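You operate a simulated robot arm through the tools that you are given. There is no shell and no other tool. Be economical: measure what you need, move in short steps, check, and stop when the job is done.

You run a simulated robot arm. Do the job below in one go: nothing can be reset, and whatever is moved stays where it is left.

## Task
Clamp the blue spool in the vise, then file its burr off.
Fine: use the coarse file and put it down on the black mat. Set down upright: what you pick out. What is to be rubbed or washed off counts as gone when no trace of it is left.
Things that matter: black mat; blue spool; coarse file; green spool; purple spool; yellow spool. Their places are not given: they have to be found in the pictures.

The check looks at the end state, three seconds after you hand in, the way a careful person would. Anything else that was tipped, shoved, dropped, spilled or broken makes it a failure.

## Robot
A 7-joint arm with a two-finger parallel gripper, fixed in place. Base frame: the origin is at the foot of the arm, x ahead of it, y to its left, z up; the work surface is at about z = 880. Lengths are in mm, angles in degrees, forces in N, time in s.
With the tool pointing down near the work surface it reaches from about 240 to 680 mm from the base axis. Its first joint turns from -66.0 to 66.0 degrees. Payload 2.4 kg.
Tool frame: the origin (TCP) lies between the finger pads and is the grasp point; the fingertips stand 30 mm ahead of it; z points along the fingers, y is the line along which they close. Largest opening 94 mm; finger width 28, thickness 10; the body of the gripper, 50 by 96 mm, starts 55 mm behind the TCP.
Orientation is that of the tool frame in the base frame, as a unit quaternion [w, x, y, z]. With the fingers straight down and closing along the base's y, the tool's x points along the base's -x, its y along +y and its z along -z.

## Interface
- The arm moves only by the tool step_arm. Its argument "commands" is a list of rows, each a list of 3 entries, a list of its own where there are three numbers: the shift along the tool's x, y, z in units of 300 mm (1.0 is 300 mm), then the turn, a rotation vector about the tool's x, y, z in units of 180 degrees (1.0 is 180 degrees), then the closure, from 0 (fully open) to 1 (shut). In form: [[[tx, ty, tz], [wx, wy, wz], fingers], ...]. A call has 1 to 20 rows; each row is the pose to reach, as a shift and turn from the pose commanded when the call began, along the tool's axes at that moment. A call with a number of a shift or a turn outside -1 to 1 is refused whole. A row lasts 0.2 s, in which the tool goes at most 50 mm and 8.6 degrees; a call with a longer step from one row to the next is refused whole, and so is a gripper value outside its range. A pose out of reach is approached as far as the arm can. The call stops where the force on the tool passes 70 N (or 10 N more than at its start, if that is more) or the arm is blocked; 0.2 s more then pass. The fingers move at their own pace (about 153 mm/s each) and stop on an object; they squeeze with about 24 N. The grip force told is the motor's: it shows also when the fingers shut on nothing. Time passes only in rows, and 0.2 s behind the last, so rows that repeat a pose let the fingers close. The reply holds the time, the measured pose of the TCP, the force on the tool along the base axes, the opening and the grip force, in the units named above and with some noise, with the torque about the TCP (base axes, N m) and any sound that the robot's microphone picked up.
- Cameras (640 x 400 px; columns grow to the right, rows downward): "scene" is fixed at [35.4, 472.5, 1442]; the picture's right is [-0.76, -0.65, 0.00], its down [-0.39, 0.45, -0.80] and it looks along [0.52, -0.61, -0.60] (base axes); focal length 294 px, centre (320, 200). "wrist" rides on the gripper at [76, 14, -102] in the tool frame; the picture's right is [-0.18, 0.98, 0.00], its down [-0.75, -0.14, -0.64] and it looks along [-0.63, -0.12, 0.77] (tool axes); focal length 243 px, centre (320, 200).
- get_image(camera): a new picture of that camera. It takes no simulated time.
- probe_pixels(camera, pixels): for up to 12 pixels [column, row] of the newest picture of that camera ("zoom" is the newest enlarged one), the place [x, y, z] in the base frame of the surface seen there, good to about 2 mm. It takes no simulated time.
- close_up(camera, box): a new picture of the part [left, top, right, bottom] of that camera's present view, enlarged. It takes no simulated time.
- close_job(): hands the job in; it is judged then, once.

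Keep the steps short. Do not move on a guess: measure, check each grasp and each placing, and mend mistakes. In all there are 80 turns and 46 pictures (those below and enlarged ones count). Leave the gripper open and the arm clear of the work at the hand-in unless told otherwise, and finish with a single line.

The tools are called after "Call:" as name(argument=value, ...) on one line, values as JSON. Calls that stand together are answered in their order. step_arm: Moves the arm, as the interface text tells. Its arguments: {"type":"object","properties":{"commands":{"type":"array","items":{"type":"array"}}},"required":["commands"]} The other tools are called the same way: get_image (camera) takes a picture; probe_pixels (camera, pixels) gives the place of the surface under pixels of a picture; close_up (camera, box) takes an enlarged picture of a part of a camera's view; close_job () hands the job in.

At the start:

```text
t: 0.0
tcp_pos: [348.9, -114.5, 1219.8]
orientation: [-0.001, -0.001, 1.0, 0.0]
wrist_force: [0.3, 0.0, 0.5]
ft_torque: [-0.02, 0.03, 0.01]
width: 93.9
grasp_force: 0.1
```

scene: 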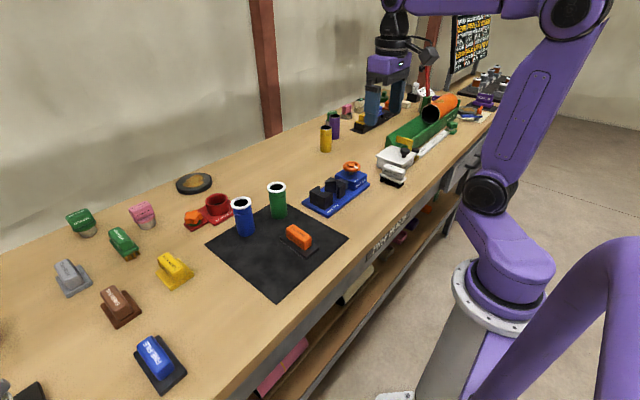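
wrist: 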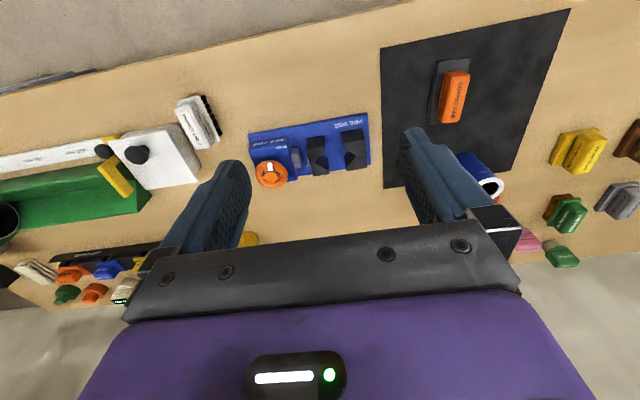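

I see a blue spool around (243,217), a green one at (277,200) on the black mat, an orange tool at (298,237), and a blue vise at (337,190). I'll enlarge these areas first.

Call:
close_up(camera="scene", box=[180, 150, 380, 275])

Call:
close_up(camera="wrist", box=[240, 30, 560, 230])

```text
3.20 times, centred on (280, 212) of scene
```

zoom: 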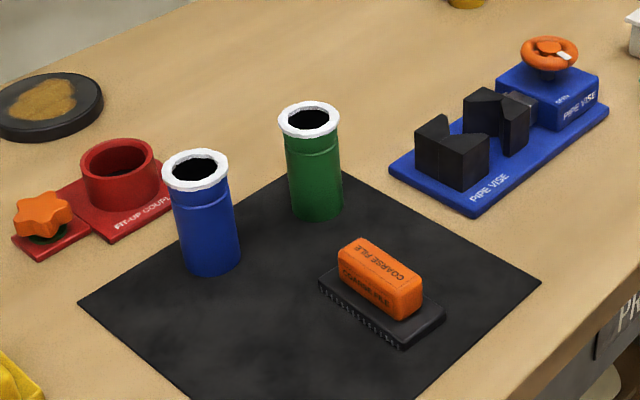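

```text
2.00 times, centred on (400, 130) of wrist
```

zoom: 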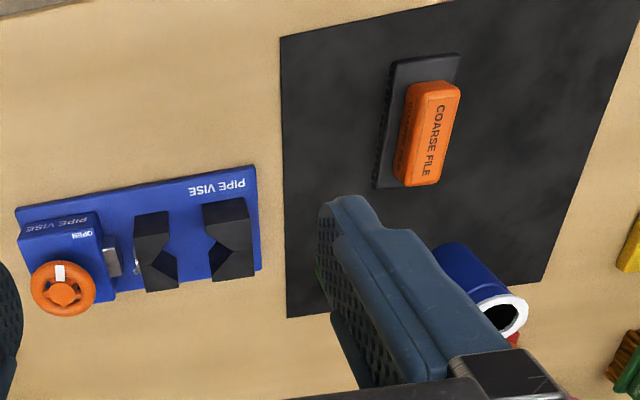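

The file is labelled COARSE FILE, and the vise has V jaws and a handwheel marked OPEN. I'll zoom in on the vise and probe points there.

Call:
close_up(camera="scene", box=[295, 150, 375, 220])

Call:
probe_pixels(camera="scene", pixels=[[243, 204], [235, 206], [251, 206], [243, 198], [243, 225], [246, 236], [277, 187], [297, 232], [286, 230], [310, 242], [300, 240], [276, 297]])

Call:
probe_pixels(camera="wrist", pixels=[[272, 173], [268, 166], [258, 173], [285, 173], [272, 184], [310, 157], [325, 150], [345, 150], [353, 135], [335, 120], [369, 163], [252, 150]])

```text
5.71 times, centred on (335, 185) of scene
```

zoom: 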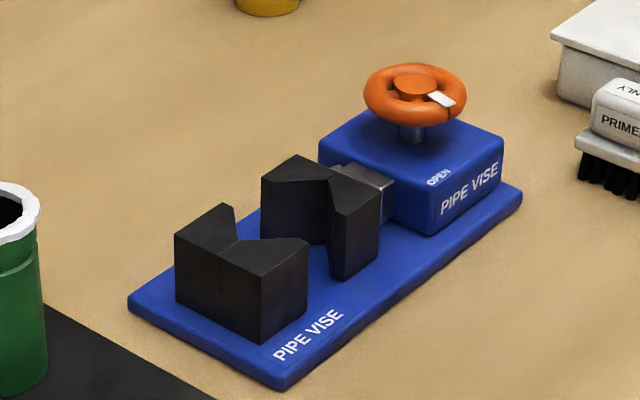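

```text
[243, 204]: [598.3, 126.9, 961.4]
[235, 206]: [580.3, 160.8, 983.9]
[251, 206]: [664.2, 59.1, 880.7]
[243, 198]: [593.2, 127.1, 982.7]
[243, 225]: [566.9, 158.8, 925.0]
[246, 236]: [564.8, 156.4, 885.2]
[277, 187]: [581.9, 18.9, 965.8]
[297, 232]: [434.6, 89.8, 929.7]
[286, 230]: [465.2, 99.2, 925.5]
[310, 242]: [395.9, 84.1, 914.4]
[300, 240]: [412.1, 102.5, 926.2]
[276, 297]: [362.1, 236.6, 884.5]
```

```text
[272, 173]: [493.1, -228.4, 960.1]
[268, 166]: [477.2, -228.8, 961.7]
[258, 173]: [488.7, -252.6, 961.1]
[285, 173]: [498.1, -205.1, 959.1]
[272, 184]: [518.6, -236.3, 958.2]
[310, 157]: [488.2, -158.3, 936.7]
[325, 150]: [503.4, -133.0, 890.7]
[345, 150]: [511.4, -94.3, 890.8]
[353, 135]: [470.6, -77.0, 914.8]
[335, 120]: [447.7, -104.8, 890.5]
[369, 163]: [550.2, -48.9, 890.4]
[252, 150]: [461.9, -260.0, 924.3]
```

Next I'll probe the vise's jaw corners and the handwheel in the newest enlargement.

Call:
probe_pixels(camera="zoom", pixels=[[225, 212], [180, 232], [262, 334], [300, 245], [238, 244], [295, 160], [268, 180], [326, 180], [375, 180], [345, 205], [230, 335], [340, 282]])

Call:
probe_pixels(camera="zoom", pixels=[[370, 90], [460, 90], [415, 68], [415, 115], [415, 85], [442, 99], [410, 135], [380, 125], [480, 140], [360, 172], [210, 280], [300, 215]])

Call:
close_up(camera="scene", box=[220, 185, 320, 260])

```text
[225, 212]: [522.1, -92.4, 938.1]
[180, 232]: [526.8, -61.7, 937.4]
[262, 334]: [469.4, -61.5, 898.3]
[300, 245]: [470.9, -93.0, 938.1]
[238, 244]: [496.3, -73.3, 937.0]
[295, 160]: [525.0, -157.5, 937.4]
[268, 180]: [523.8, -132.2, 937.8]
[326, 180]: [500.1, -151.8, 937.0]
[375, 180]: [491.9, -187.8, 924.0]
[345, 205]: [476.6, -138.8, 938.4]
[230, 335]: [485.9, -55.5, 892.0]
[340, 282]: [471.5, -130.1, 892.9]
```

```text
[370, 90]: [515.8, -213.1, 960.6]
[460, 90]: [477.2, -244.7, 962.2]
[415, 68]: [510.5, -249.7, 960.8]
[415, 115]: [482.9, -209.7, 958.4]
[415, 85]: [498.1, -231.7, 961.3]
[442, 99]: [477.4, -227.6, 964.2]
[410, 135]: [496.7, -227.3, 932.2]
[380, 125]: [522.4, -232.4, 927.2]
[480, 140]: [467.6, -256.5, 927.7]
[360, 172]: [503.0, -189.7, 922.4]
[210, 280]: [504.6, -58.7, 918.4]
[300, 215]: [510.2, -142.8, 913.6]
```

```text
5.33 times, centred on (270, 222) of scene
```

zoom: 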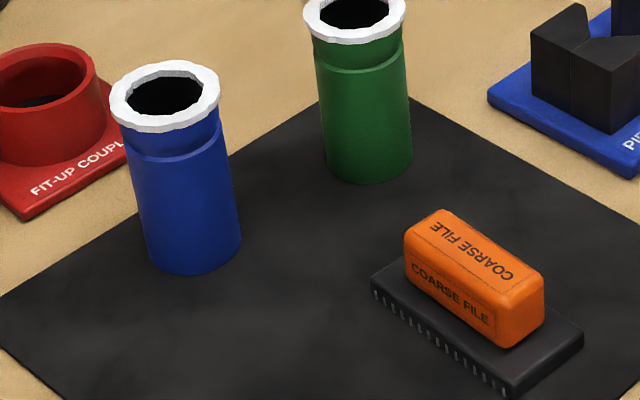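

Now I'll probe the blue spool's rim, body and base, the green spool, and the file's outline.

Call:
probe_pixels(camera="zoom", pixels=[[114, 95], [215, 92], [165, 64], [165, 128], [165, 200], [140, 190], [222, 180], [190, 262], [128, 145], [222, 135], [165, 145], [165, 160]])

Call:
probe_pixels(camera="zoom", pixels=[[308, 10], [400, 12], [355, 38], [365, 120], [440, 212], [540, 275], [408, 240], [500, 310], [374, 280], [512, 382], [580, 335], [475, 325]])

Call:
probe_pixels(camera="scene", pixels=[[207, 245], [276, 299], [347, 238], [277, 180], [326, 128], [334, 122]])

```text
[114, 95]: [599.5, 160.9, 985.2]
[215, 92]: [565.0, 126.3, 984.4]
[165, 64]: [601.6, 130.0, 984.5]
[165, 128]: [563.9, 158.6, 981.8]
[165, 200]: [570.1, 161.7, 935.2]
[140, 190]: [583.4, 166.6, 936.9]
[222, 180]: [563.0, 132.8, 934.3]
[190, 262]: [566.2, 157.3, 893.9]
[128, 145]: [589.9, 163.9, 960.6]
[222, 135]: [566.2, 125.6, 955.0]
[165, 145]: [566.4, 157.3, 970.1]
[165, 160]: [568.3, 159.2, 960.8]
```

```text
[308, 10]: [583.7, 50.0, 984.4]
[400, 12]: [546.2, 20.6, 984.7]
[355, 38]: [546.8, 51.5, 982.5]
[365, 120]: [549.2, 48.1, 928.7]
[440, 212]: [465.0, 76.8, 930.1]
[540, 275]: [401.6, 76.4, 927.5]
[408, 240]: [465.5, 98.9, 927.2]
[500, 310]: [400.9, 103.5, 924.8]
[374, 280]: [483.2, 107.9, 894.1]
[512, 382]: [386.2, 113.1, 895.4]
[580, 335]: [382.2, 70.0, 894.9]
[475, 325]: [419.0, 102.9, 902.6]
```

```text
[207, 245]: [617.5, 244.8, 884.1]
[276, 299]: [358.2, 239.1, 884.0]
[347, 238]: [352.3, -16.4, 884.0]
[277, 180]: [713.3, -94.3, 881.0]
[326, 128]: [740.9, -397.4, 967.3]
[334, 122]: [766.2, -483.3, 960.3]
```

Measurements:
- **Blue spool:** centre about (582.5, 144), radius 22.5, height from 884 to 985.
- **Vise gap:** centre about x=498, y=-112. The wheel is at (497, -229).
- **File handle:** x 401–465, y 77–103.

I'll go above the blue spool, turning 90° so the fingers close along base x. That lets them fit in the gap between the jaws later.

Call:
step_arm(commands=[[[-0.0708, 0.0783, 0.0364], [0, 0, 0.0455], 0], [[-0.1416, 0.1567, 0.0727], [0, 0, 0.0909], 0], [[-0.2124, 0.235, 0.1091], [0, 0, 0.1364], 0], [[-0.2832, 0.3134, 0.1455], [0, 0, 0.1818], 0], [[-0.354, 0.3917, 0.1818], [0, 0, 0.2273], 0], [[-0.4247, 0.47, 0.2182], [0, 0, 0.2727], 0], [[-0.4955, 0.5484, 0.2545], [0, 0, 0.3182], 0], [[-0.5663, 0.6267, 0.2909], [0, 0, 0.3636], 0], [[-0.6371, 0.705, 0.3273], [0, 0, 0.4091], 0], [[-0.7079, 0.7834, 0.3636], [0, 0, 0.4545], 0], [[-0.7787, 0.8617, 0.4], [0, 0, 0.5], 0], [[-0.7787, 0.8617, 0.4], [0, 0, 0.5], 0]])

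Call:
get_image(camera="wrist")

```text
t: 2.6
tcp_pos: [581.1, 145.1, 1102.1]
orientation: [0.0, 0.708, 0.707, 0.0]
wrist_force: [0.0, -0.9, -0.1]
ft_torque: [0.02, 0.0, 0.03]
width: 94.0
grasp_force: 0.1
```

```text
39 pictures are left
```

wrist: 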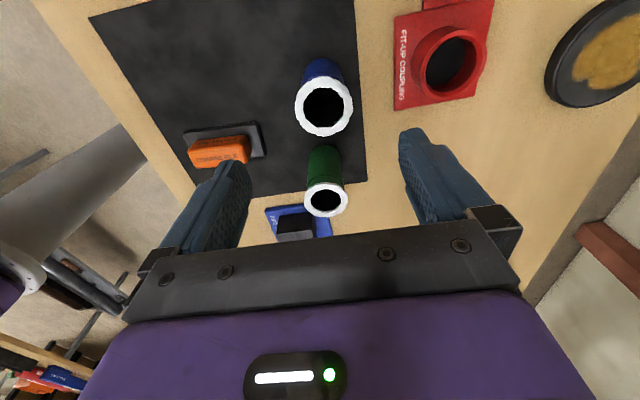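

Now the tool's x points to +y and its y to +x. I'll probe the blue rim and the red coupling edges for clearance.

Call:
probe_pixels(camera="wrist", pixels=[[299, 106], [350, 104], [325, 84], [326, 130], [304, 92], [346, 124], [415, 60], [397, 105], [410, 40], [442, 98], [312, 200], [340, 205]])

```text
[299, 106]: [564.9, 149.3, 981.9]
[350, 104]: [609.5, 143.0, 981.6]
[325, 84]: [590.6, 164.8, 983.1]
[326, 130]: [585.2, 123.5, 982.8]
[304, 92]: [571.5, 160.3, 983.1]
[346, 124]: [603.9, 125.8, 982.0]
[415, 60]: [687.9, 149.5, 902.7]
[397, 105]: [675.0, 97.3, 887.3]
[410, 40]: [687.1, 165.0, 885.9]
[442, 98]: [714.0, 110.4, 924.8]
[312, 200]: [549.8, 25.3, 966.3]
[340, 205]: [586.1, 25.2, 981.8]
```

The blue rim's centre is about (585, 144), and the red coupling is clear of the fingers (x>675). I'll descend to z≈962 and close.

Call:
step_arm(commands=[[[0, 0.008, 0.12], [0, 0, 0], 0], [[0, 0.008, 0.24], [0, 0, 0], 0], [[0, 0.008, 0.36], [0, 0, 0], 0], [[0, 0.008, 0.46], [0, 0, 0], 0], [[0, 0.008, 0.46], [0, 0, 0], 0], [[0, 0.008, 0.46], [0, 0, 0], 0.4], [[0, 0.008, 0.46], [0, 0, 0], 0.7], [[0, 0.008, 0.46], [0, 0, 0], 0.7]])

Call:
get_image(camera="scene")

```text
t: 4.4
tcp_pos: [584.1, 143.9, 963.2]
orientation: [0.0, 0.707, 0.707, 0.0]
wrist_force: [0.0, 0.0, 0.1]
ft_torque: [-0.01, 0.02, 0.0]
width: 54.0
grasp_force: 23.8
```

```text
38 pictures are left
```

scene: 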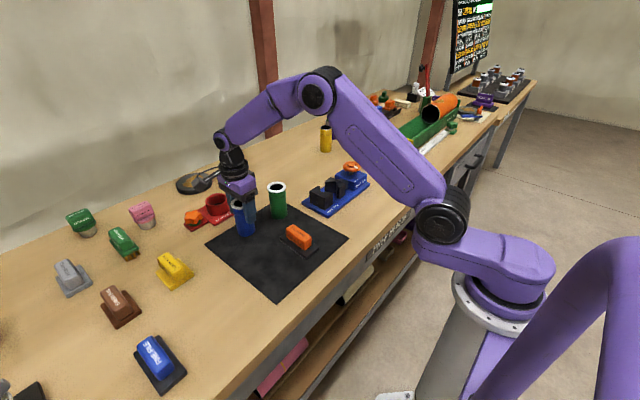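

The grip holds at 54 mm opening, on the rim. Next I'll lift straight up, then carry the spool over to above the vise gap.

Call:
step_arm(commands=[[[0, 0, -0.05], [0, 0, 0], 0.7], [[0, 0, -0.2], [0, 0, 0], 0.7], [[0, 0, -0.35], [0, 0, 0], 0.7], [[0, 0, -0.46], [0, 0, 0], 0.7], [[-0.1, -0.035, -0.46], [0, 0, 0], 0.7], [[-0.22, -0.076, -0.46], [0, 0, 0], 0.7], [[-0.34, -0.117, -0.46], [0, 0, 0], 0.7], [[-0.46, -0.159, -0.46], [0, 0, 0], 0.7], [[-0.58, -0.2, -0.46], [0, 0, 0], 0.7], [[-0.7, -0.242, -0.46], [0, 0, 0], 0.7], [[-0.8, -0.276, -0.46], [0, 0, 0], 0.7], [[-0.84, -0.29, -0.46], [0, 0, 0], 0.7], [[-0.84, -0.29, -0.46], [0, 0, 0], 0.7]])

Call:
close_up(camera="scene", box=[270, 100, 400, 220])

Call:
get_image(camera="wrist")

```text
t: 7.2
tcp_pos: [497.8, -108.4, 1100.8]
orientation: [0.001, 0.707, 0.707, 0.001]
wrist_force: [-0.1, -0.2, -3.3]
ft_torque: [-0.01, -0.04, 0.0]
width: 53.8
grasp_force: 24.2
```

```text
3.33 times, centred on (335, 160) of scene
```

zoom: 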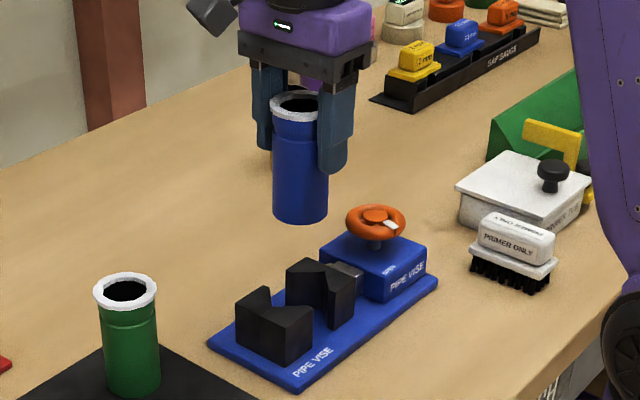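

```text
36 pictures are left
```

wrist: 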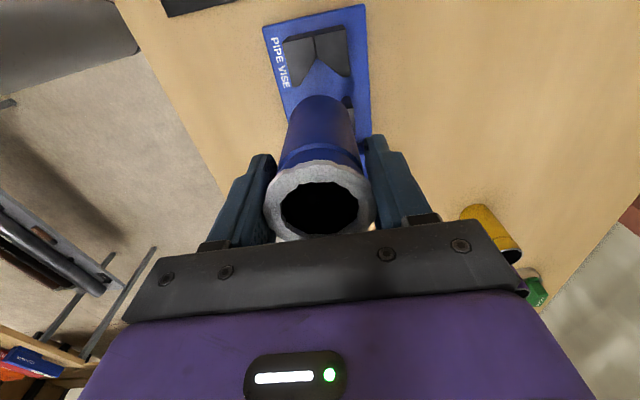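

The spool hangs upright. I'll check its body position and the V apex of the fixed jaw.

Call:
probe_pixels(camera="wrist", pixels=[[316, 63], [284, 42], [346, 30], [290, 84], [348, 74], [273, 200], [370, 200], [322, 166], [322, 105], [350, 103], [290, 130], [318, 45]])

Call:
probe_pixels(camera="zoom", pixels=[[275, 190], [325, 190], [300, 220], [300, 170], [264, 292], [305, 330], [262, 316], [318, 268], [338, 262], [350, 280]])

```text
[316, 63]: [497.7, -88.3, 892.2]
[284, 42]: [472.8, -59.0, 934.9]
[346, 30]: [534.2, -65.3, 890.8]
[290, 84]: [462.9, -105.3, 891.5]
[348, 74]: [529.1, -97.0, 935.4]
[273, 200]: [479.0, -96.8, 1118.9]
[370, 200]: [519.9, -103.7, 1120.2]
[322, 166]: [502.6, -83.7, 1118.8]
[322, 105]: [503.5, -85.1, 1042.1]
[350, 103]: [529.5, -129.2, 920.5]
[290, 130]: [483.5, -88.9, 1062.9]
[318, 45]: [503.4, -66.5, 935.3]
```

```text
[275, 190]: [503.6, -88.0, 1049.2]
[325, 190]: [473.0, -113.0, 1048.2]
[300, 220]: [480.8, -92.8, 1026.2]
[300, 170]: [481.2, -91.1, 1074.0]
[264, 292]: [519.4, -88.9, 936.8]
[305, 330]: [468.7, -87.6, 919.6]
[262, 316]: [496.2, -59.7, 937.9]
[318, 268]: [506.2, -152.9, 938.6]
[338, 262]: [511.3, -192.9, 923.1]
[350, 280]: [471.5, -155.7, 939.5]
```

The spool's centre is about (498, -109), which is inside the clearance. I'll lower it to just above the vise base, with small steps at the end.

Call:
step_arm(commands=[[[0, 0, 0.12], [0, 0, 0], 0.7], [[0, 0, 0.24], [0, 0, 0], 0.7], [[0, 0, 0.34], [0, 0, 0], 0.7], [[0, 0, 0.4], [0, 0, 0], 0.7], [[0, 0, 0.42], [0, 0, 0], 0.7], [[0, 0, 0.43], [0, 0, 0], 0.7], [[0, 0, 0.434], [0, 0, 0], 0.7], [[0, 0, 0.437], [0, 0, 0], 0.7], [[0, 0, 0.437], [0, 0, 0], 0.7]])

Call:
close_up(camera="scene", box=[280, 120, 390, 220])

```text
t: 8.4
tcp_pos: [499.1, -108.7, 982.2]
orientation: [0.001, 0.707, 0.708, 0.0]
wrist_force: [-3.2, 0.9, 12.9]
ft_torque: [0.18, 0.52, 0.06]
width: 47.8
grasp_force: 24.1
stopped in row 5: the force on the tool passed its limit at 84 N (the readings are from after the stop); the commanded pose is now the measured one
```

```text
4.00 times, centred on (335, 170) of scene
```

zoom: 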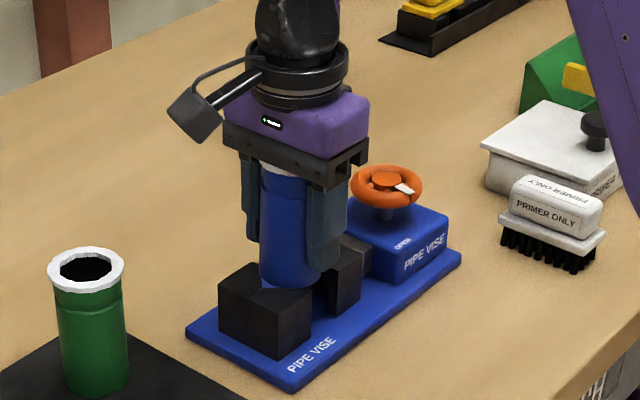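

The spool touched something early (TCP 982) and slid up in the grip; the opening is now 47.8. I'll look closer before moving.

Call:
get_image(camera="wrist")

Call:
close_up(camera="scene", box=[310, 150, 360, 210])

```text
34 pictures are left
```

wrist: 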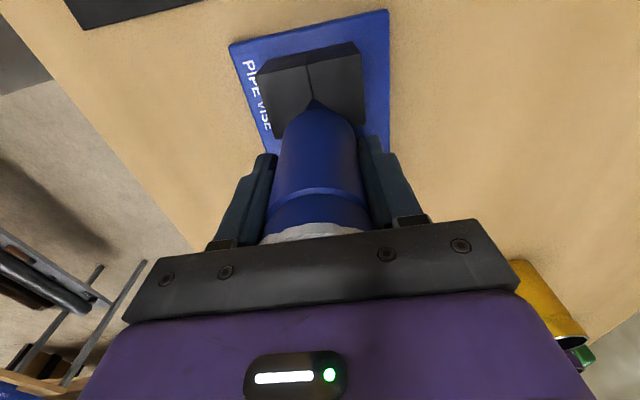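

```text
6.67 times, centred on (335, 180) of scene
```

zoom: 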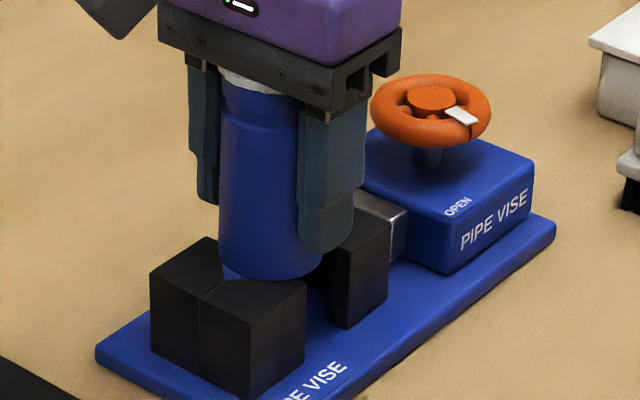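

The spool now rests on a jaw top. I'll measure where its edges and the jaw edges really are.

Call:
probe_pixels(camera="zoom", pixels=[[260, 270], [232, 262], [300, 268], [204, 243], [160, 272], [201, 290], [245, 312], [298, 285], [215, 262], [330, 245], [385, 222], [350, 232]])

Call:
probe_pixels(camera="wrist", pixels=[[311, 64], [313, 97], [316, 112], [276, 138], [265, 75], [350, 45], [364, 120], [285, 118], [350, 112], [320, 150], [290, 150], [318, 120]])

```text
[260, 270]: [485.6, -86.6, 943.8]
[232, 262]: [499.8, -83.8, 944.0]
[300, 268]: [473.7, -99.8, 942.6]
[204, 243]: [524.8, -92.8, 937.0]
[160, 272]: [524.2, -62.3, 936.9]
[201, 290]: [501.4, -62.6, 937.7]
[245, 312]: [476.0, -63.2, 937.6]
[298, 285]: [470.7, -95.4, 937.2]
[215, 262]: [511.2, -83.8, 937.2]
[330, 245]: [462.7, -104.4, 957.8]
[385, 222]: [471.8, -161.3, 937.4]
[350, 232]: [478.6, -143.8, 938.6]
```

```text
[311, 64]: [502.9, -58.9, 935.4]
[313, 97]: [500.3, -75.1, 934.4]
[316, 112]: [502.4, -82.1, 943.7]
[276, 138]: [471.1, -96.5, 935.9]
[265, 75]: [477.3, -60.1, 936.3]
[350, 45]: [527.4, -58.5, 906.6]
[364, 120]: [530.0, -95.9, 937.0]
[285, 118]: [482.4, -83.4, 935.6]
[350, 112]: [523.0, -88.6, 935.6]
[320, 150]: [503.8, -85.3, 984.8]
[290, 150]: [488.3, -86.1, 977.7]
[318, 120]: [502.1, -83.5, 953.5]
```

The fixed V has its apex at (500, -76) and its tips at y≈-95, so the spool was about 3 mm too close to the fixed jaw. I'll lift it clear and shift to x 500, y -113, then measure the moving jaw.

Call:
step_arm(commands=[[[0, 0, -0.03], [0, 0, 0], 0.7], [[0, 0, -0.1], [0, 0, 0], 0.7], [[-0.0143, 0.003, -0.15], [0, 0, 0], 0.7], [[-0.0143, 0.003, -0.15], [0, 0, 0], 0.7]])

Call:
close_up(camera="scene", box=[295, 130, 375, 220])

Call:
get_image(camera="wrist")

```text
t: 9.4
tcp_pos: [498.9, -111.8, 1026.3]
orientation: [0.001, 0.708, 0.707, 0.001]
wrist_force: [0.8, 0.3, -3.5]
ft_torque: [-0.04, 0.02, 0.0]
width: 47.8
grasp_force: 24.1
```

```text
4.44 times, centred on (335, 175) of scene
```

zoom: 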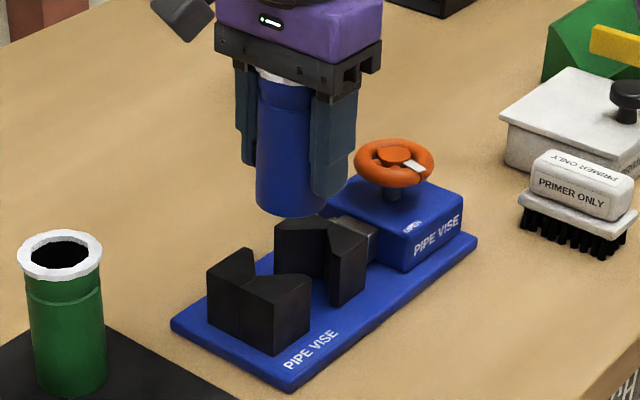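

```text
31 pictures are left
```

wrist: 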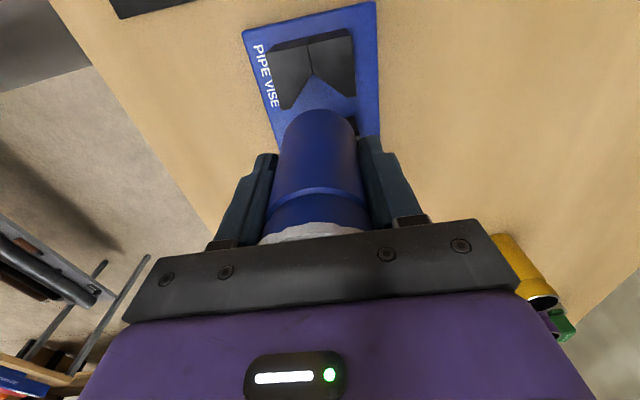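

Call:
probe_pixels(camera="zoom", pixels=[[332, 240], [340, 300], [363, 240], [278, 232], [330, 225], [340, 260], [350, 262], [300, 250], [285, 205], [256, 180], [305, 215], [365, 235]])

Call:
probe_pixels(camera="wrist", pixels=[[316, 115], [320, 150], [285, 135], [352, 140], [352, 122], [311, 72], [281, 106], [354, 92], [268, 45], [350, 30], [350, 128], [355, 120]])

```text
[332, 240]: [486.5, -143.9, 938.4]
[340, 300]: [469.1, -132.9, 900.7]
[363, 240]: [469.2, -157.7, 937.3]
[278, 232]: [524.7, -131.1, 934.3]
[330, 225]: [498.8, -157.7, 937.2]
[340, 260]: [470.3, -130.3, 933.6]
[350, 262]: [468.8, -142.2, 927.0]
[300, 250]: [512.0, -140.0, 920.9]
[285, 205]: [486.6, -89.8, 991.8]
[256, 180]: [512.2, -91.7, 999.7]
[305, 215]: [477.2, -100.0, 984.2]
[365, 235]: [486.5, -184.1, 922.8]
```

```text
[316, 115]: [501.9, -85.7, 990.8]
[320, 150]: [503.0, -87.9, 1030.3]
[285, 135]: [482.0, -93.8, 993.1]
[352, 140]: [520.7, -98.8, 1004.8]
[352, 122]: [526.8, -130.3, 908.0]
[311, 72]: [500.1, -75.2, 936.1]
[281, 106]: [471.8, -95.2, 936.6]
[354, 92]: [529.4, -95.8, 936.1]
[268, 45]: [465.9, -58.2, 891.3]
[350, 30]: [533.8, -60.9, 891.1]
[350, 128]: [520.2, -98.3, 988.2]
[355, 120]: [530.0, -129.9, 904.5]
```

The jaw fronts are at y -95 and -130.5, so the gap centre is about -112.7. The spool's bottom centre is near -110.5, so I'll shift 2.3 mm toward -y. Then I'll lower it slowly into the jaw mouth.

Call:
step_arm(commands=[[[-0.0077, 0, 0.04], [0, 0, 0], 0.7], [[-0.0077, 0, 0.1], [0, 0, 0], 0.7], [[-0.0077, 0, 0.13], [0, 0, 0], 0.7], [[-0.0077, 0, 0.145], [0, 0, 0], 0.7], [[-0.0077, 0, 0.16], [0, 0, 0], 0.7], [[-0.0077, 0, 0.175], [0, 0, 0], 0.7], [[-0.0077, 0, 0.19], [0, 0, 0], 0.7]])

Call:
close_up(camera="scene", box=[295, 130, 375, 220])

```text
t: 11.0
tcp_pos: [498.6, -114.1, 970.2]
orientation: [0.002, 0.707, 0.708, 0.001]
wrist_force: [-0.6, -0.7, -2.4]
ft_torque: [0.0, 0.03, 0.0]
width: 47.7
grasp_force: 24.4
```

```text
4.44 times, centred on (335, 175) of scene
```

zoom: 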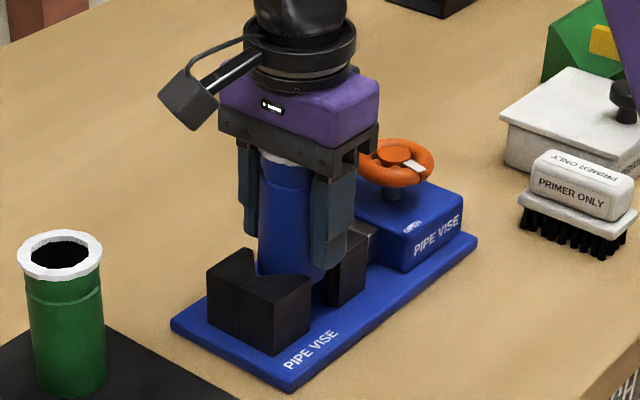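

There's no contact force and the spool is entering the jaws. I'll carry on down in small steps until it touches the base.

Call:
step_arm(commands=[[[0, 0, 0.02], [0, 0, 0], 0.7], [[0, 0, 0.04], [0, 0, 0], 0.7], [[0, 0, 0.06], [0, 0, 0], 0.7], [[0, 0, 0.08], [0, 0, 0], 0.7], [[0, 0, 0.09], [0, 0, 0], 0.7], [[0, 0, 0.1], [0, 0, 0], 0.7]])

Call:
close_up(camera="scene", box=[295, 130, 375, 220])

```text
t: 12.4
tcp_pos: [498.7, -114.7, 938.7]
orientation: [0.001, 0.707, 0.708, 0.001]
wrist_force: [-0.4, 0.8, -2.8]
ft_torque: [-0.02, 0.0, 0.0]
width: 47.7
grasp_force: 24.1
```

```text
4.44 times, centred on (335, 175) of scene
```

zoom: 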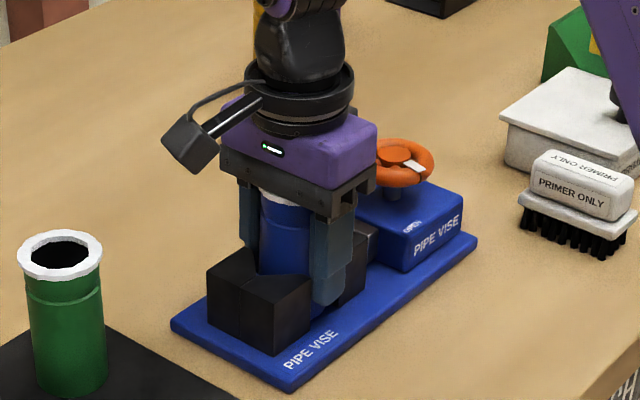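

It's still free (force -2.8, just the weight). I'll take 1 mm steps and watch for the weight to come off.

Call:
step_arm(commands=[[[0, 0, 0.004], [0, 0, 0], 0.7], [[0, 0, 0.008], [0, 0, 0], 0.7], [[0, 0, 0.01], [0, 0, 0], 0.7], [[0, 0, 0.01], [0, 0, 0], 0.7]])

```text
t: 13.4
tcp_pos: [500.2, -115.1, 937.9]
orientation: [0.003, 0.707, 0.708, 0.002]
wrist_force: [-8.5, 5.5, 30.6]
ft_torque: [-0.51, 0.64, -0.07]
width: 47.6
grasp_force: 23.8
```

Contact at 30 N: the spool is on the vise base. I'll ease back 2 mm to relieve the push, open gently, and rise.

Call:
step_arm(commands=[[[0, 0, -0.006], [0, 0, 0], 0.7], [[0, 0, -0.006], [0, 0, 0], 0.7], [[0, 0, -0.006], [0, 0, 0], 0.4], [[0, 0, -0.006], [0, 0, 0], 0.1], [[0, 0, -0.006], [0, 0, 0], 0.1]])

Call:
close_up(camera="scene", box=[295, 130, 375, 220])

```text
t: 14.6
tcp_pos: [499.7, -113.2, 937.8]
orientation: [0.0, 0.708, 0.706, 0.002]
wrist_force: [0.2, 0.4, 0.5]
ft_torque: [0.0, 0.03, 0.03]
width: 84.7
grasp_force: 0.0
```

```text
4.44 times, centred on (335, 175) of scene
```

zoom: 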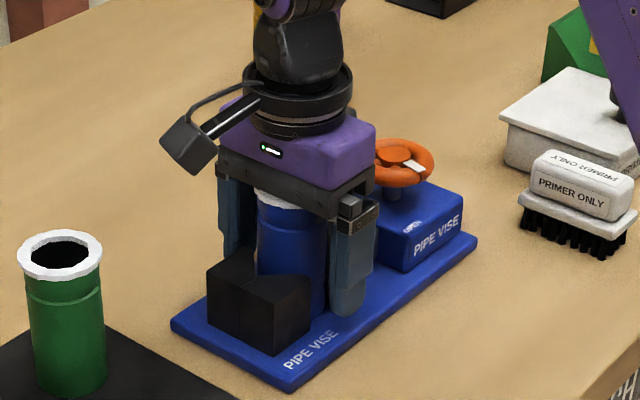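

Released; the spool stands in the jaws. I'll rise straight up and move above the handwheel at (497, -229).

Call:
step_arm(commands=[[[0, 0, -0.1], [0, 0, 0], 0.1], [[0, 0, -0.25], [0, 0, 0], 0.1], [[0, 0, -0.4], [0, 0, 0], 0.1], [[0, 0, -0.54], [0, 0, 0], 0.1], [[-0.15, -0.004, -0.54], [0, 0, 0], 0.1], [[-0.3, -0.008, -0.54], [0, 0, 0], 0.1], [[-0.386, -0.008, -0.54], [0, 0, 0], 0.1], [[-0.386, -0.008, -0.54], [0, 0, 0], 0]])

Call:
close_up(camera="scene", box=[295, 130, 375, 220])

Call:
get_image(camera="wrist")

```text
t: 16.4
tcp_pos: [494.4, -230.1, 1101.9]
orientation: [0.001, 0.707, 0.708, 0.001]
wrist_force: [-0.2, 1.1, 0.5]
ft_torque: [-0.01, -0.02, -0.01]
width: 94.1
grasp_force: 0.1
```

```text
4.44 times, centred on (335, 175) of scene
```

zoom: 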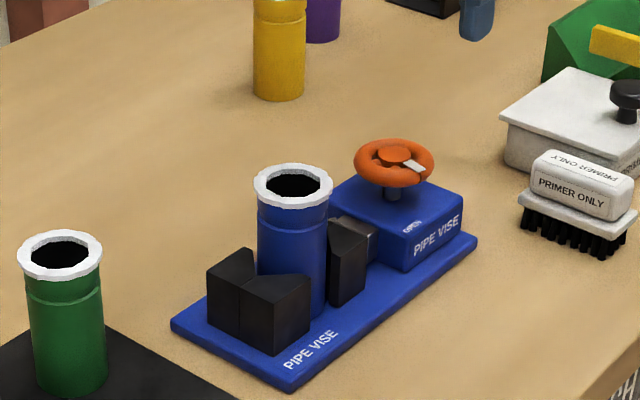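

```text
26 pictures are left
```

wrist: 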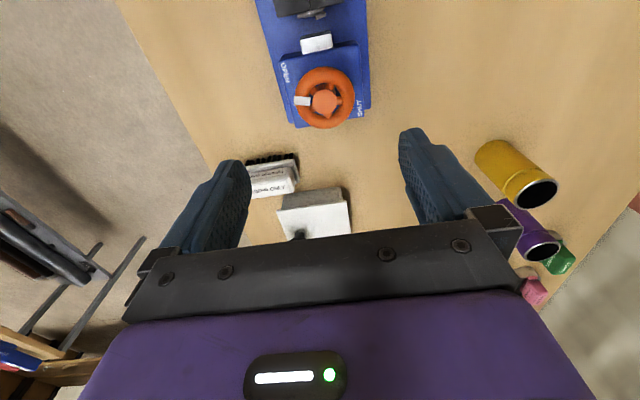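

The wheel has OPEN on the -x side and SHUT on the +x side. I'll enlarge it to see the angle and probe its rim.

Call:
close_up(camera="wrist", box=[260, 30, 390, 140])

Call:
probe_pixels(camera="wrist", pixels=[[325, 100], [297, 98], [354, 98], [325, 70], [325, 127], [303, 100], [284, 72], [361, 108], [316, 43]])

```text
3.64 times, centred on (325, 85) of wrist
```

zoom: 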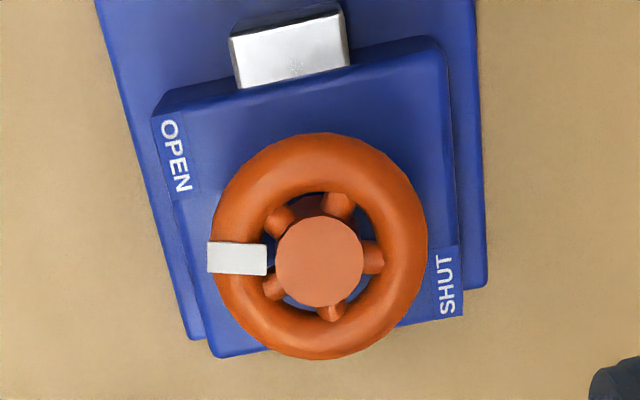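

```text
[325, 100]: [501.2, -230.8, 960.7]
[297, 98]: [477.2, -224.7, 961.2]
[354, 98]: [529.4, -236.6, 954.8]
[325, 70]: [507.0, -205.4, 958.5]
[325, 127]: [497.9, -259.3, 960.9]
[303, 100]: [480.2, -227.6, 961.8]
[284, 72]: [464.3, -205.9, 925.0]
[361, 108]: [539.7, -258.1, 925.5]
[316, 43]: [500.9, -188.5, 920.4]
```

The wheel's centre is about (500, -231) with its rim at z≈955. I'll descend to z 962 with the fingers open either side, then close on the rim.

Call:
step_arm(commands=[[[0, 0.012, 0.12], [0, 0, 0], 0], [[0, 0.012, 0.25], [0, 0, 0], 0], [[0, 0.012, 0.37], [0, 0, 0], 0], [[0, 0.012, 0.43], [0, 0, 0], 0], [[0, 0.012, 0.46], [0, 0, 0], 0], [[0, 0.012, 0.46], [0, 0, 0], 0.4], [[0, 0.012, 0.46], [0, 0, 0], 0.7], [[0, 0.012, 0.46], [0, 0, 0], 0.7]])

Call:
close_up(camera="scene", box=[295, 110, 405, 220])

```text
t: 18.2
tcp_pos: [499.9, -231.9, 962.6]
orientation: [0.002, 0.708, 0.707, 0.0]
wrist_force: [-4.6, -12.4, -7.6]
ft_torque: [-0.59, -0.26, 0.01]
width: 60.1
grasp_force: 44.8
```

```text
3.64 times, centred on (350, 165) of scene
```

zoom: 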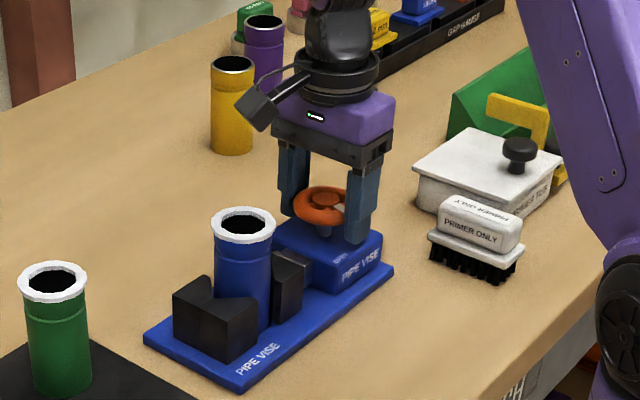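

The wheel is gripped. I'll try a small clockwise turn (seen from above), about 16°, and read the torque.

Call:
step_arm(commands=[[[0, 0, 0], [0, 0, 0.02], 0.7], [[0, 0, 0], [0, 0, 0.045], 0.7], [[0, 0, 0], [0, 0, 0.09], 0.7], [[0, 0, 0], [0, 0, 0.09], 0.7]])

Call:
close_up(camera="scene", box=[295, 110, 405, 220])

```text
t: 19.2
tcp_pos: [499.7, -232.3, 962.1]
orientation: [0.002, 0.8, 0.599, 0.0]
wrist_force: [-2.8, -18.6, -4.7]
ft_torque: [-0.3, 0.96, 0.03]
width: 59.8
grasp_force: 45.3
```

```text
3.64 times, centred on (350, 165) of scene
```

zoom: 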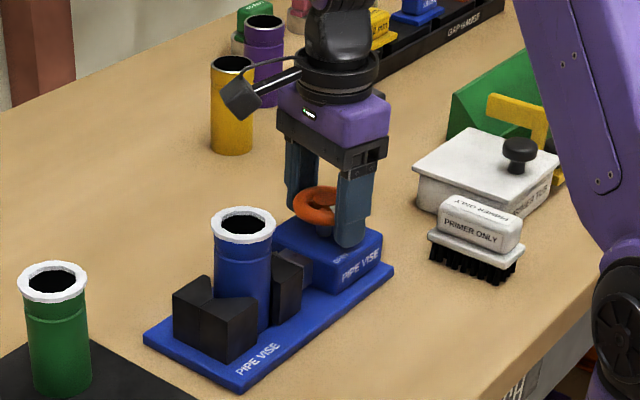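

It turns freely and the torque is near zero. I'll carry on clockwise another 50° and watch.

Call:
step_arm(commands=[[[0, 0, 0], [0, 0, 0.045], 0.7], [[0, 0, 0], [0, 0, 0.09], 0.7], [[0, 0, 0], [0, 0, 0.135], 0.7], [[0, 0, 0], [0, 0, 0.18], 0.7], [[0, 0, 0], [0, 0, 0.225], 0.7], [[0, 0, 0], [0, 0, 0.27], 0.7], [[0, 0, 0], [0, 0, 0.27], 0.7]])

Call:
close_up(camera="scene", box=[295, 110, 405, 220])

```text
t: 20.8
tcp_pos: [499.7, -232.3, 962.1]
orientation: [0.001, 0.976, 0.218, 0.001]
wrist_force: [-1.5, -19.8, -7.2]
ft_torque: [-0.93, 0.11, 0.02]
width: 59.8
grasp_force: 45.0
```

```text
3.64 times, centred on (350, 165) of scene
```

zoom: 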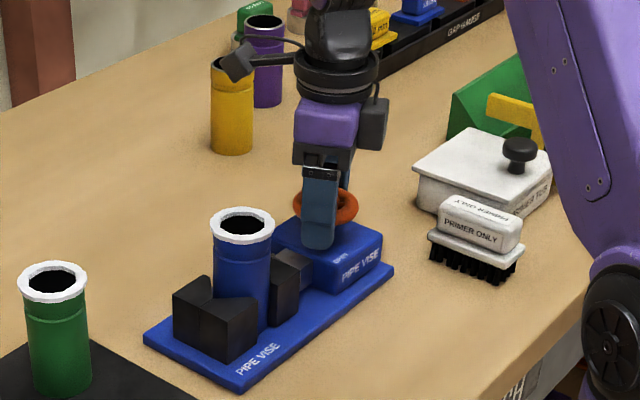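

The jaw is closing on the spool, so clockwise is right. I'll continue another 60°.

Call:
step_arm(commands=[[[0, 0, 0], [0, 0, 0.045], 0.7], [[0, 0, 0], [0, 0, 0.09], 0.7], [[0, 0, 0], [0, 0, 0.135], 0.7], [[0, 0, 0], [0, 0, 0.18], 0.7], [[0, 0, 0], [0, 0, 0.225], 0.7], [[0, 0, 0], [0, 0, 0.27], 0.7], [[0, 0, 0], [0, 0, 0.315], 0.7], [[0, 0, 0], [0, 0, 0.315], 0.7]])

Call:
close_up(camera="scene", box=[295, 110, 405, 220])

```text
t: 22.4
tcp_pos: [506.4, -236.4, 957.2]
orientation: [-0.003, 0.971, -0.238, -0.033]
wrist_force: [-12.3, -0.6, 15.5]
ft_torque: [0.55, 0.53, -0.15]
width: 62.2
grasp_force: 30.1
out of reach, approached as far as the arm can: row 7
stopped in row 8: the force on the tool passed its limit at 166 N (the readings are from after the stop); the commanded pose is now the measured one
```

```text
3.64 times, centred on (350, 165) of scene
```

zoom: 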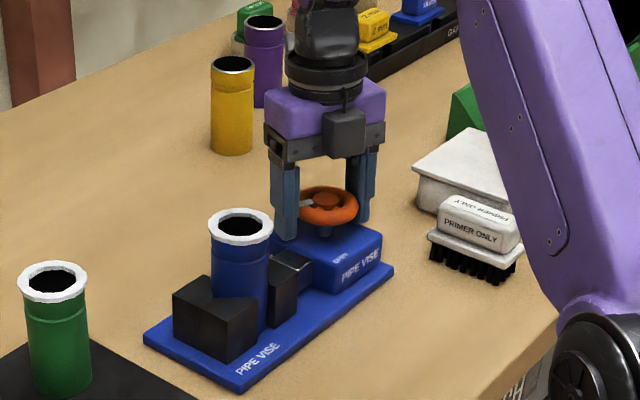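

The wrist hit its turn limit after about 117° and the tool leans about 4°. I'll open, rise, and unwind to the earlier upright orientation for a second grip.

Call:
step_arm(commands=[[[0, 0, -0.005], [0, 0, 0], 0.3], [[0, 0, -0.01], [0, 0, 0], 0], [[0, 0, -0.1], [0, 0, 0], 0], [[-0.041, -0.004, -0.208], [0, 0, 0], 0], [[-0.041, -0.004, -0.208], [-0.0014, 0.0012, -0.0466], 0], [[-0.041, -0.004, -0.208], [-0.0028, 0.0023, -0.0933], 0], [[-0.041, -0.004, -0.208], [-0.0042, 0.0035, -0.1399], 0], [[-0.041, -0.004, -0.208], [-0.0055, 0.0046, -0.1866], 0], [[-0.041, -0.004, -0.208], [-0.0069, 0.0058, -0.2332], 0], [[-0.041, -0.004, -0.208], [-0.0083, 0.0069, -0.2799], 0], [[-0.041, -0.004, -0.208], [-0.0097, 0.0081, -0.3265], 0], [[-0.041, -0.004, -0.208], [-0.0111, 0.0093, -0.3731], 0], [[-0.041, -0.004, -0.208], [-0.0125, 0.0104, -0.4198], 0], [[-0.041, -0.004, -0.208], [-0.0139, 0.0116, -0.4664], 0], [[-0.041, -0.004, -0.208], [-0.0152, 0.0127, -0.5131], 0], [[-0.041, -0.004, -0.208], [-0.0166, 0.0139, -0.5597], 0], [[-0.041, -0.004, -0.208], [-0.018, 0.015, -0.6064], 0], [[-0.041, -0.004, -0.208], [-0.0194, 0.0162, -0.653], 0], [[-0.041, -0.004, -0.208], [-0.0194, 0.0162, -0.653], 0]])

Call:
close_up(camera="scene", box=[295, 110, 405, 220])

Call:
get_image(camera="wrist")

```text
t: 26.4
tcp_pos: [501.7, -228.1, 1019.8]
orientation: [0.002, 0.705, 0.709, 0.002]
wrist_force: [-0.1, 0.7, -0.1]
ft_torque: [0.0, -0.03, 0.02]
width: 94.0
grasp_force: 0.0
```

```text
3.64 times, centred on (350, 165) of scene
```

zoom: 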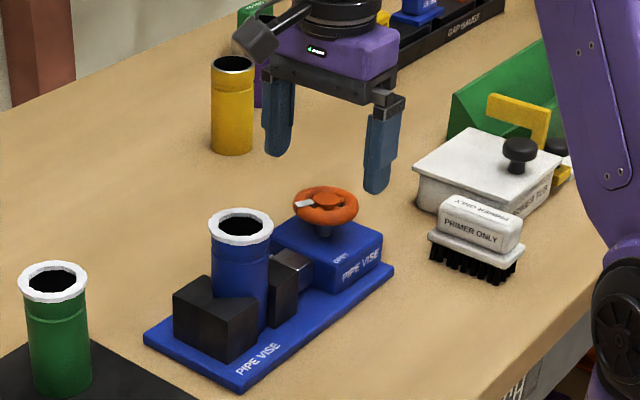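

```text
19 pictures are left
```

wrist: 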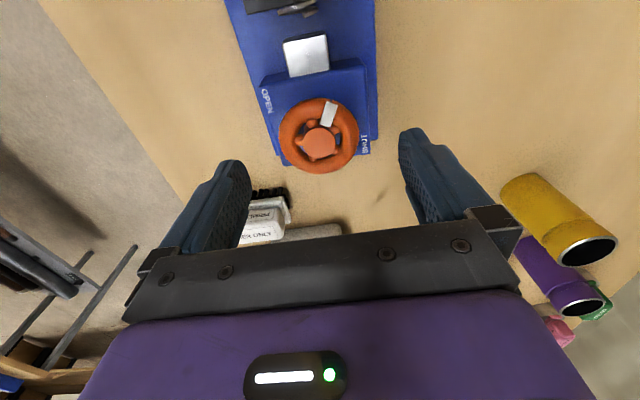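

The marker has turned about 110° and SHUT is about 90° further. I'll probe the hub and the jaw quickly.

Call:
probe_pixels(camera="wrist", pixels=[[318, 144], [281, 135], [358, 135], [318, 99], [320, 172], [328, 114]])

Call:
probe_pixels(camera="zoom", pixels=[[325, 196], [295, 203], [357, 207], [325, 222], [290, 290], [285, 255], [240, 300], [242, 215]])

```text
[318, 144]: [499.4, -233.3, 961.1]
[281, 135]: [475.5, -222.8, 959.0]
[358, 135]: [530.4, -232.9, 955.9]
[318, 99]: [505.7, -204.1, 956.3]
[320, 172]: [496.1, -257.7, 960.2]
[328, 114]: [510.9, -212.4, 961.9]
```

```text
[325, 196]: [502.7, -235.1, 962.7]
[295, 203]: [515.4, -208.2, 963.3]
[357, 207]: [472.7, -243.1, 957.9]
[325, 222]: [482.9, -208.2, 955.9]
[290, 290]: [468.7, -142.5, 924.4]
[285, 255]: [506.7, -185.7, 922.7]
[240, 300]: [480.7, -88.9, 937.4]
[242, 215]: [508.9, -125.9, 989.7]
```

The hub is still at (500, -232.5). I'll descend, grip the rim again, and turn about 48° clockwise.

Call:
step_arm(commands=[[[-0.005, 0, 0.1], [0, 0, 0], 0], [[-0.005, 0, 0.17], [0, 0, 0], 0], [[-0.005, 0, 0.192], [0, 0, 0], 0], [[-0.005, 0, 0.192], [0, 0, 0], 0.4], [[-0.005, 0, 0.192], [0, 0, 0], 0.7], [[-0.005, 0, 0.192], [0, 0, 0], 0.7], [[-0.005, 0, 0.192], [0, 0, 0.045], 0.7], [[-0.005, 0, 0.192], [0, 0, 0.09], 0.7], [[-0.005, 0, 0.192], [0, 0, 0.135], 0.7], [[-0.005, 0, 0.192], [0, 0, 0.18], 0.7], [[-0.005, 0, 0.192], [0, 0, 0.225], 0.7], [[-0.005, 0, 0.192], [0, 0, 0.27], 0.7], [[-0.005, 0, 0.192], [0, 0, 0.27], 0.7]])

```text
t: 29.2
tcp_pos: [501.1, -229.9, 960.5]
orientation: [0.002, 0.935, 0.354, 0.003]
wrist_force: [-10.0, -3.4, 8.2]
ft_torque: [-0.81, 1.1, 0.11]
width: 59.9
grasp_force: 44.9
```

The torque is still small. I'll continue another 40°.

Call:
step_arm(commands=[[[0, 0, 0], [0, 0, 0.045], 0.7], [[0, 0, 0], [0, 0, 0.09], 0.7], [[0, 0, 0], [0, 0, 0.135], 0.7], [[0, 0, 0], [0, 0, 0.18], 0.7], [[0, 0, 0], [0, 0, 0.225], 0.7], [[0, 0, 0], [0, 0, 0.225], 0.7]])

Call:
close_up(camera="scene", box=[295, 130, 375, 220])

```text
t: 30.6
tcp_pos: [501.8, -232.1, 962.7]
orientation: [0.002, 1.0, 0.009, 0.003]
wrist_force: [1.3, -20.7, -1.3]
ft_torque: [-0.65, -0.12, 0.16]
width: 60.2
grasp_force: 44.9
```

```text
4.44 times, centred on (335, 175) of scene
```

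zoom: 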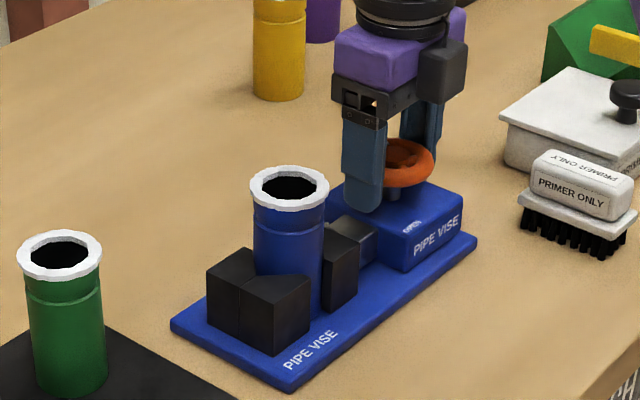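

The jaw now presses the spool toward the fixed jaw. I'll turn the last 12° the wrist allows, then open, rise, unwind and look at the marker.

Call:
step_arm(commands=[[[0, 0, 0], [0, 0, 0.035], 0.7], [[0, 0, 0], [0, 0, 0.065], 0.7], [[0, 0, 0], [0, 0, 0.065], 0.7], [[0, 0, 0], [0, 0, 0.065], 0.7]])

```text
t: 31.6
tcp_pos: [500.4, -232.2, 962.0]
orientation: [0.001, 0.996, -0.092, 0.001]
wrist_force: [-5.3, -23.3, -3.9]
ft_torque: [0.12, -0.49, 1.16]
width: 59.3
grasp_force: 44.6
```

The torque rose to 1.16 N·m, so the vise is tight. I'll open, rise, and unwind to look.

Call:
step_arm(commands=[[[0, 0, 0], [0, 0, 0], 0.3], [[0, 0, 0], [0, 0, 0], 0], [[0, 0, -0.1], [0, 0, 0], 0], [[0, 0, -0.22], [0, 0, 0], 0], [[0, 0, -0.22], [0, 0, -0.0466], 0], [[0, 0, -0.22], [0, 0, -0.0932], 0], [[0, 0, -0.22], [0, 0, -0.1398], 0], [[0, 0, -0.22], [0, 0, -0.1864], 0], [[0, 0, -0.22], [0, 0, -0.233], 0], [[0, 0, -0.22], [0, 0, -0.2796], 0], [[0, 0, -0.22], [0, 0, -0.3262], 0], [[0, 0, -0.22], [0, 0, -0.3728], 0], [[0, 0, -0.22], [0, 0, -0.4194], 0], [[0, 0, -0.22], [0, 0, -0.466], 0], [[0, 0, -0.22], [0, 0, -0.5126], 0], [[0, 0, -0.22], [0, 0, -0.559], 0], [[0, 0, -0.22], [0, 0, -0.559], 0]])

Call:
get_image(camera="wrist")

Call:
close_up(camera="scene", box=[295, 130, 375, 220])

```text
t: 35.2
tcp_pos: [501.2, -231.2, 1027.1]
orientation: [0.001, 0.706, 0.708, 0.001]
wrist_force: [-0.3, 0.6, 0.0]
ft_torque: [-0.03, 0.01, 0.02]
width: 93.7
grasp_force: 0.1
```

```text
17 pictures are left
```

wrist: 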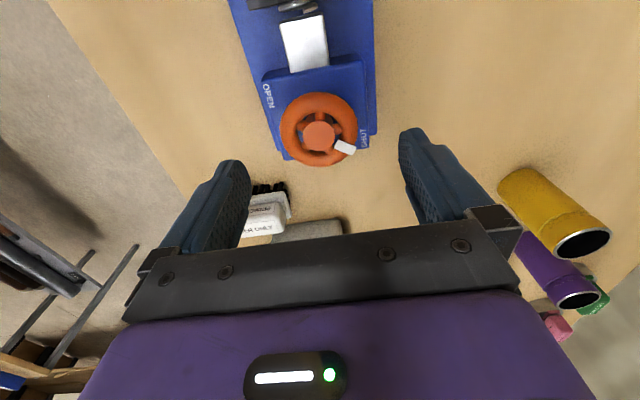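

```text
4.44 times, centred on (335, 175) of scene
```

zoom: 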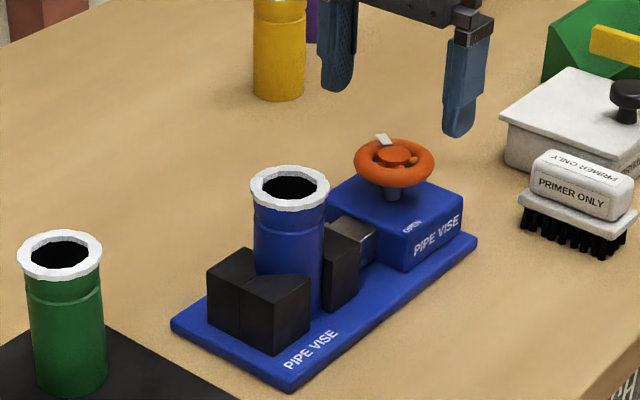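

The marker now points at SHUT. I'll probe the jaw and spool for contact and get the rim centre for filing.

Call:
probe_pixels(camera="zoom", pixels=[[252, 185], [328, 185], [290, 168], [290, 210], [290, 205], [330, 232], [350, 235], [340, 270], [275, 262], [290, 240], [308, 275], [245, 258]])

Call:
probe_pixels(camera="wrist", pixels=[[318, 135], [344, 147], [363, 138], [267, 95]])

```text
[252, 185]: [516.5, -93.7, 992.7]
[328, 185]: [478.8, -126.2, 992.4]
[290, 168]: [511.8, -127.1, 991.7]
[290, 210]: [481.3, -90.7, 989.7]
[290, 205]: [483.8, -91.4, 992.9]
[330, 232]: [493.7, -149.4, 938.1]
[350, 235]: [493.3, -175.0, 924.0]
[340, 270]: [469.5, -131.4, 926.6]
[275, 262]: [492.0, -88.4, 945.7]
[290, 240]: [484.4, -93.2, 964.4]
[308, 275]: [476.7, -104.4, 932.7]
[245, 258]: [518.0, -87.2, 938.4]
```

```text
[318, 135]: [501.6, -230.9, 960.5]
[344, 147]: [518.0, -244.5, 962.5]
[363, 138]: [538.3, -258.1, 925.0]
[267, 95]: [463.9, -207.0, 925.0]
```

The marker is exactly at SHUT (-39.5° against the label's -36°), and the spool's rim centre is (498, -110) with its top at z≈993. Next I'll rise and move toward the file, turning back so the fingers close along y.

Call:
step_arm(commands=[[[0, 0, -0.09], [0, 0, 0], 0], [[0.08, -0.018, -0.12], [0, 0, -0.04], 0], [[0.18, -0.04, -0.12], [0, 0, -0.086], 0], [[0.28, -0.063, -0.12], [0, 0, -0.132], 0], [[0.38, -0.085, -0.12], [0, 0, -0.178], 0], [[0.48, -0.107, -0.12], [0, 0, -0.224], 0], [[0.58, -0.13, -0.12], [0, 0, -0.27], 0], [[0.68, -0.152, -0.12], [0, 0, -0.316], 0], [[0.78, -0.174, -0.12], [0, 0, -0.362], 0], [[0.88, -0.196, -0.12], [0, 0, -0.408], 0], [[0.96, -0.214, -0.12], [0, 0, -0.454], 0], [[1.0, -0.223, -0.12], [0, 0, -0.5], 0], [[1.0, -0.223, -0.12], [0, 0, -0.5], 0]])

Call:
get_image(camera="wrist")

```text
t: 38.0
tcp_pos: [433.6, 69.8, 1064.2]
orientation: [0.002, -0.002, 1.0, 0.0]
wrist_force: [-0.4, 0.6, 0.3]
ft_torque: [0.02, -0.01, 0.0]
width: 93.6
grasp_force: 0.0
```

```text
15 pictures are left
```

wrist: 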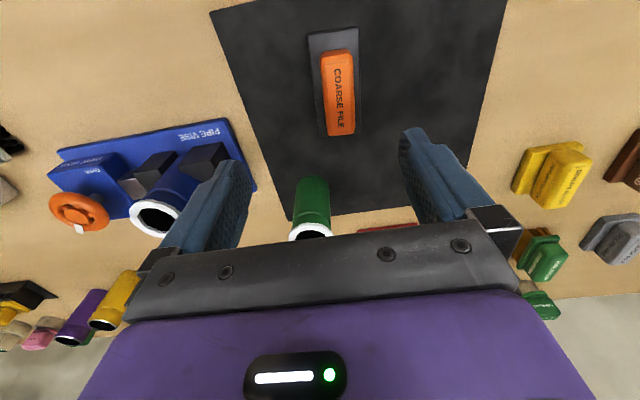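

I'll probe the file handle and base corners from here.

Call:
probe_pixels(camera="wrist", pixels=[[323, 60], [350, 54], [329, 128], [353, 126], [338, 90], [310, 36], [356, 28], [319, 132], [361, 100], [325, 95], [354, 90]])

```text
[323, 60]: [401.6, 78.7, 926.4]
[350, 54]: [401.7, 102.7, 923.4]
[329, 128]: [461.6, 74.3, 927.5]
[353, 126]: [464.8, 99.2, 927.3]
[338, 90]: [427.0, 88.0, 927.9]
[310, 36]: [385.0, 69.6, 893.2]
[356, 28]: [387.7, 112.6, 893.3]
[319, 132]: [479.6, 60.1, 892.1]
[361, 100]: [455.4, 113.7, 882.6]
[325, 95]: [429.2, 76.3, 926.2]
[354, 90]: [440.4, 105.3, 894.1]
```

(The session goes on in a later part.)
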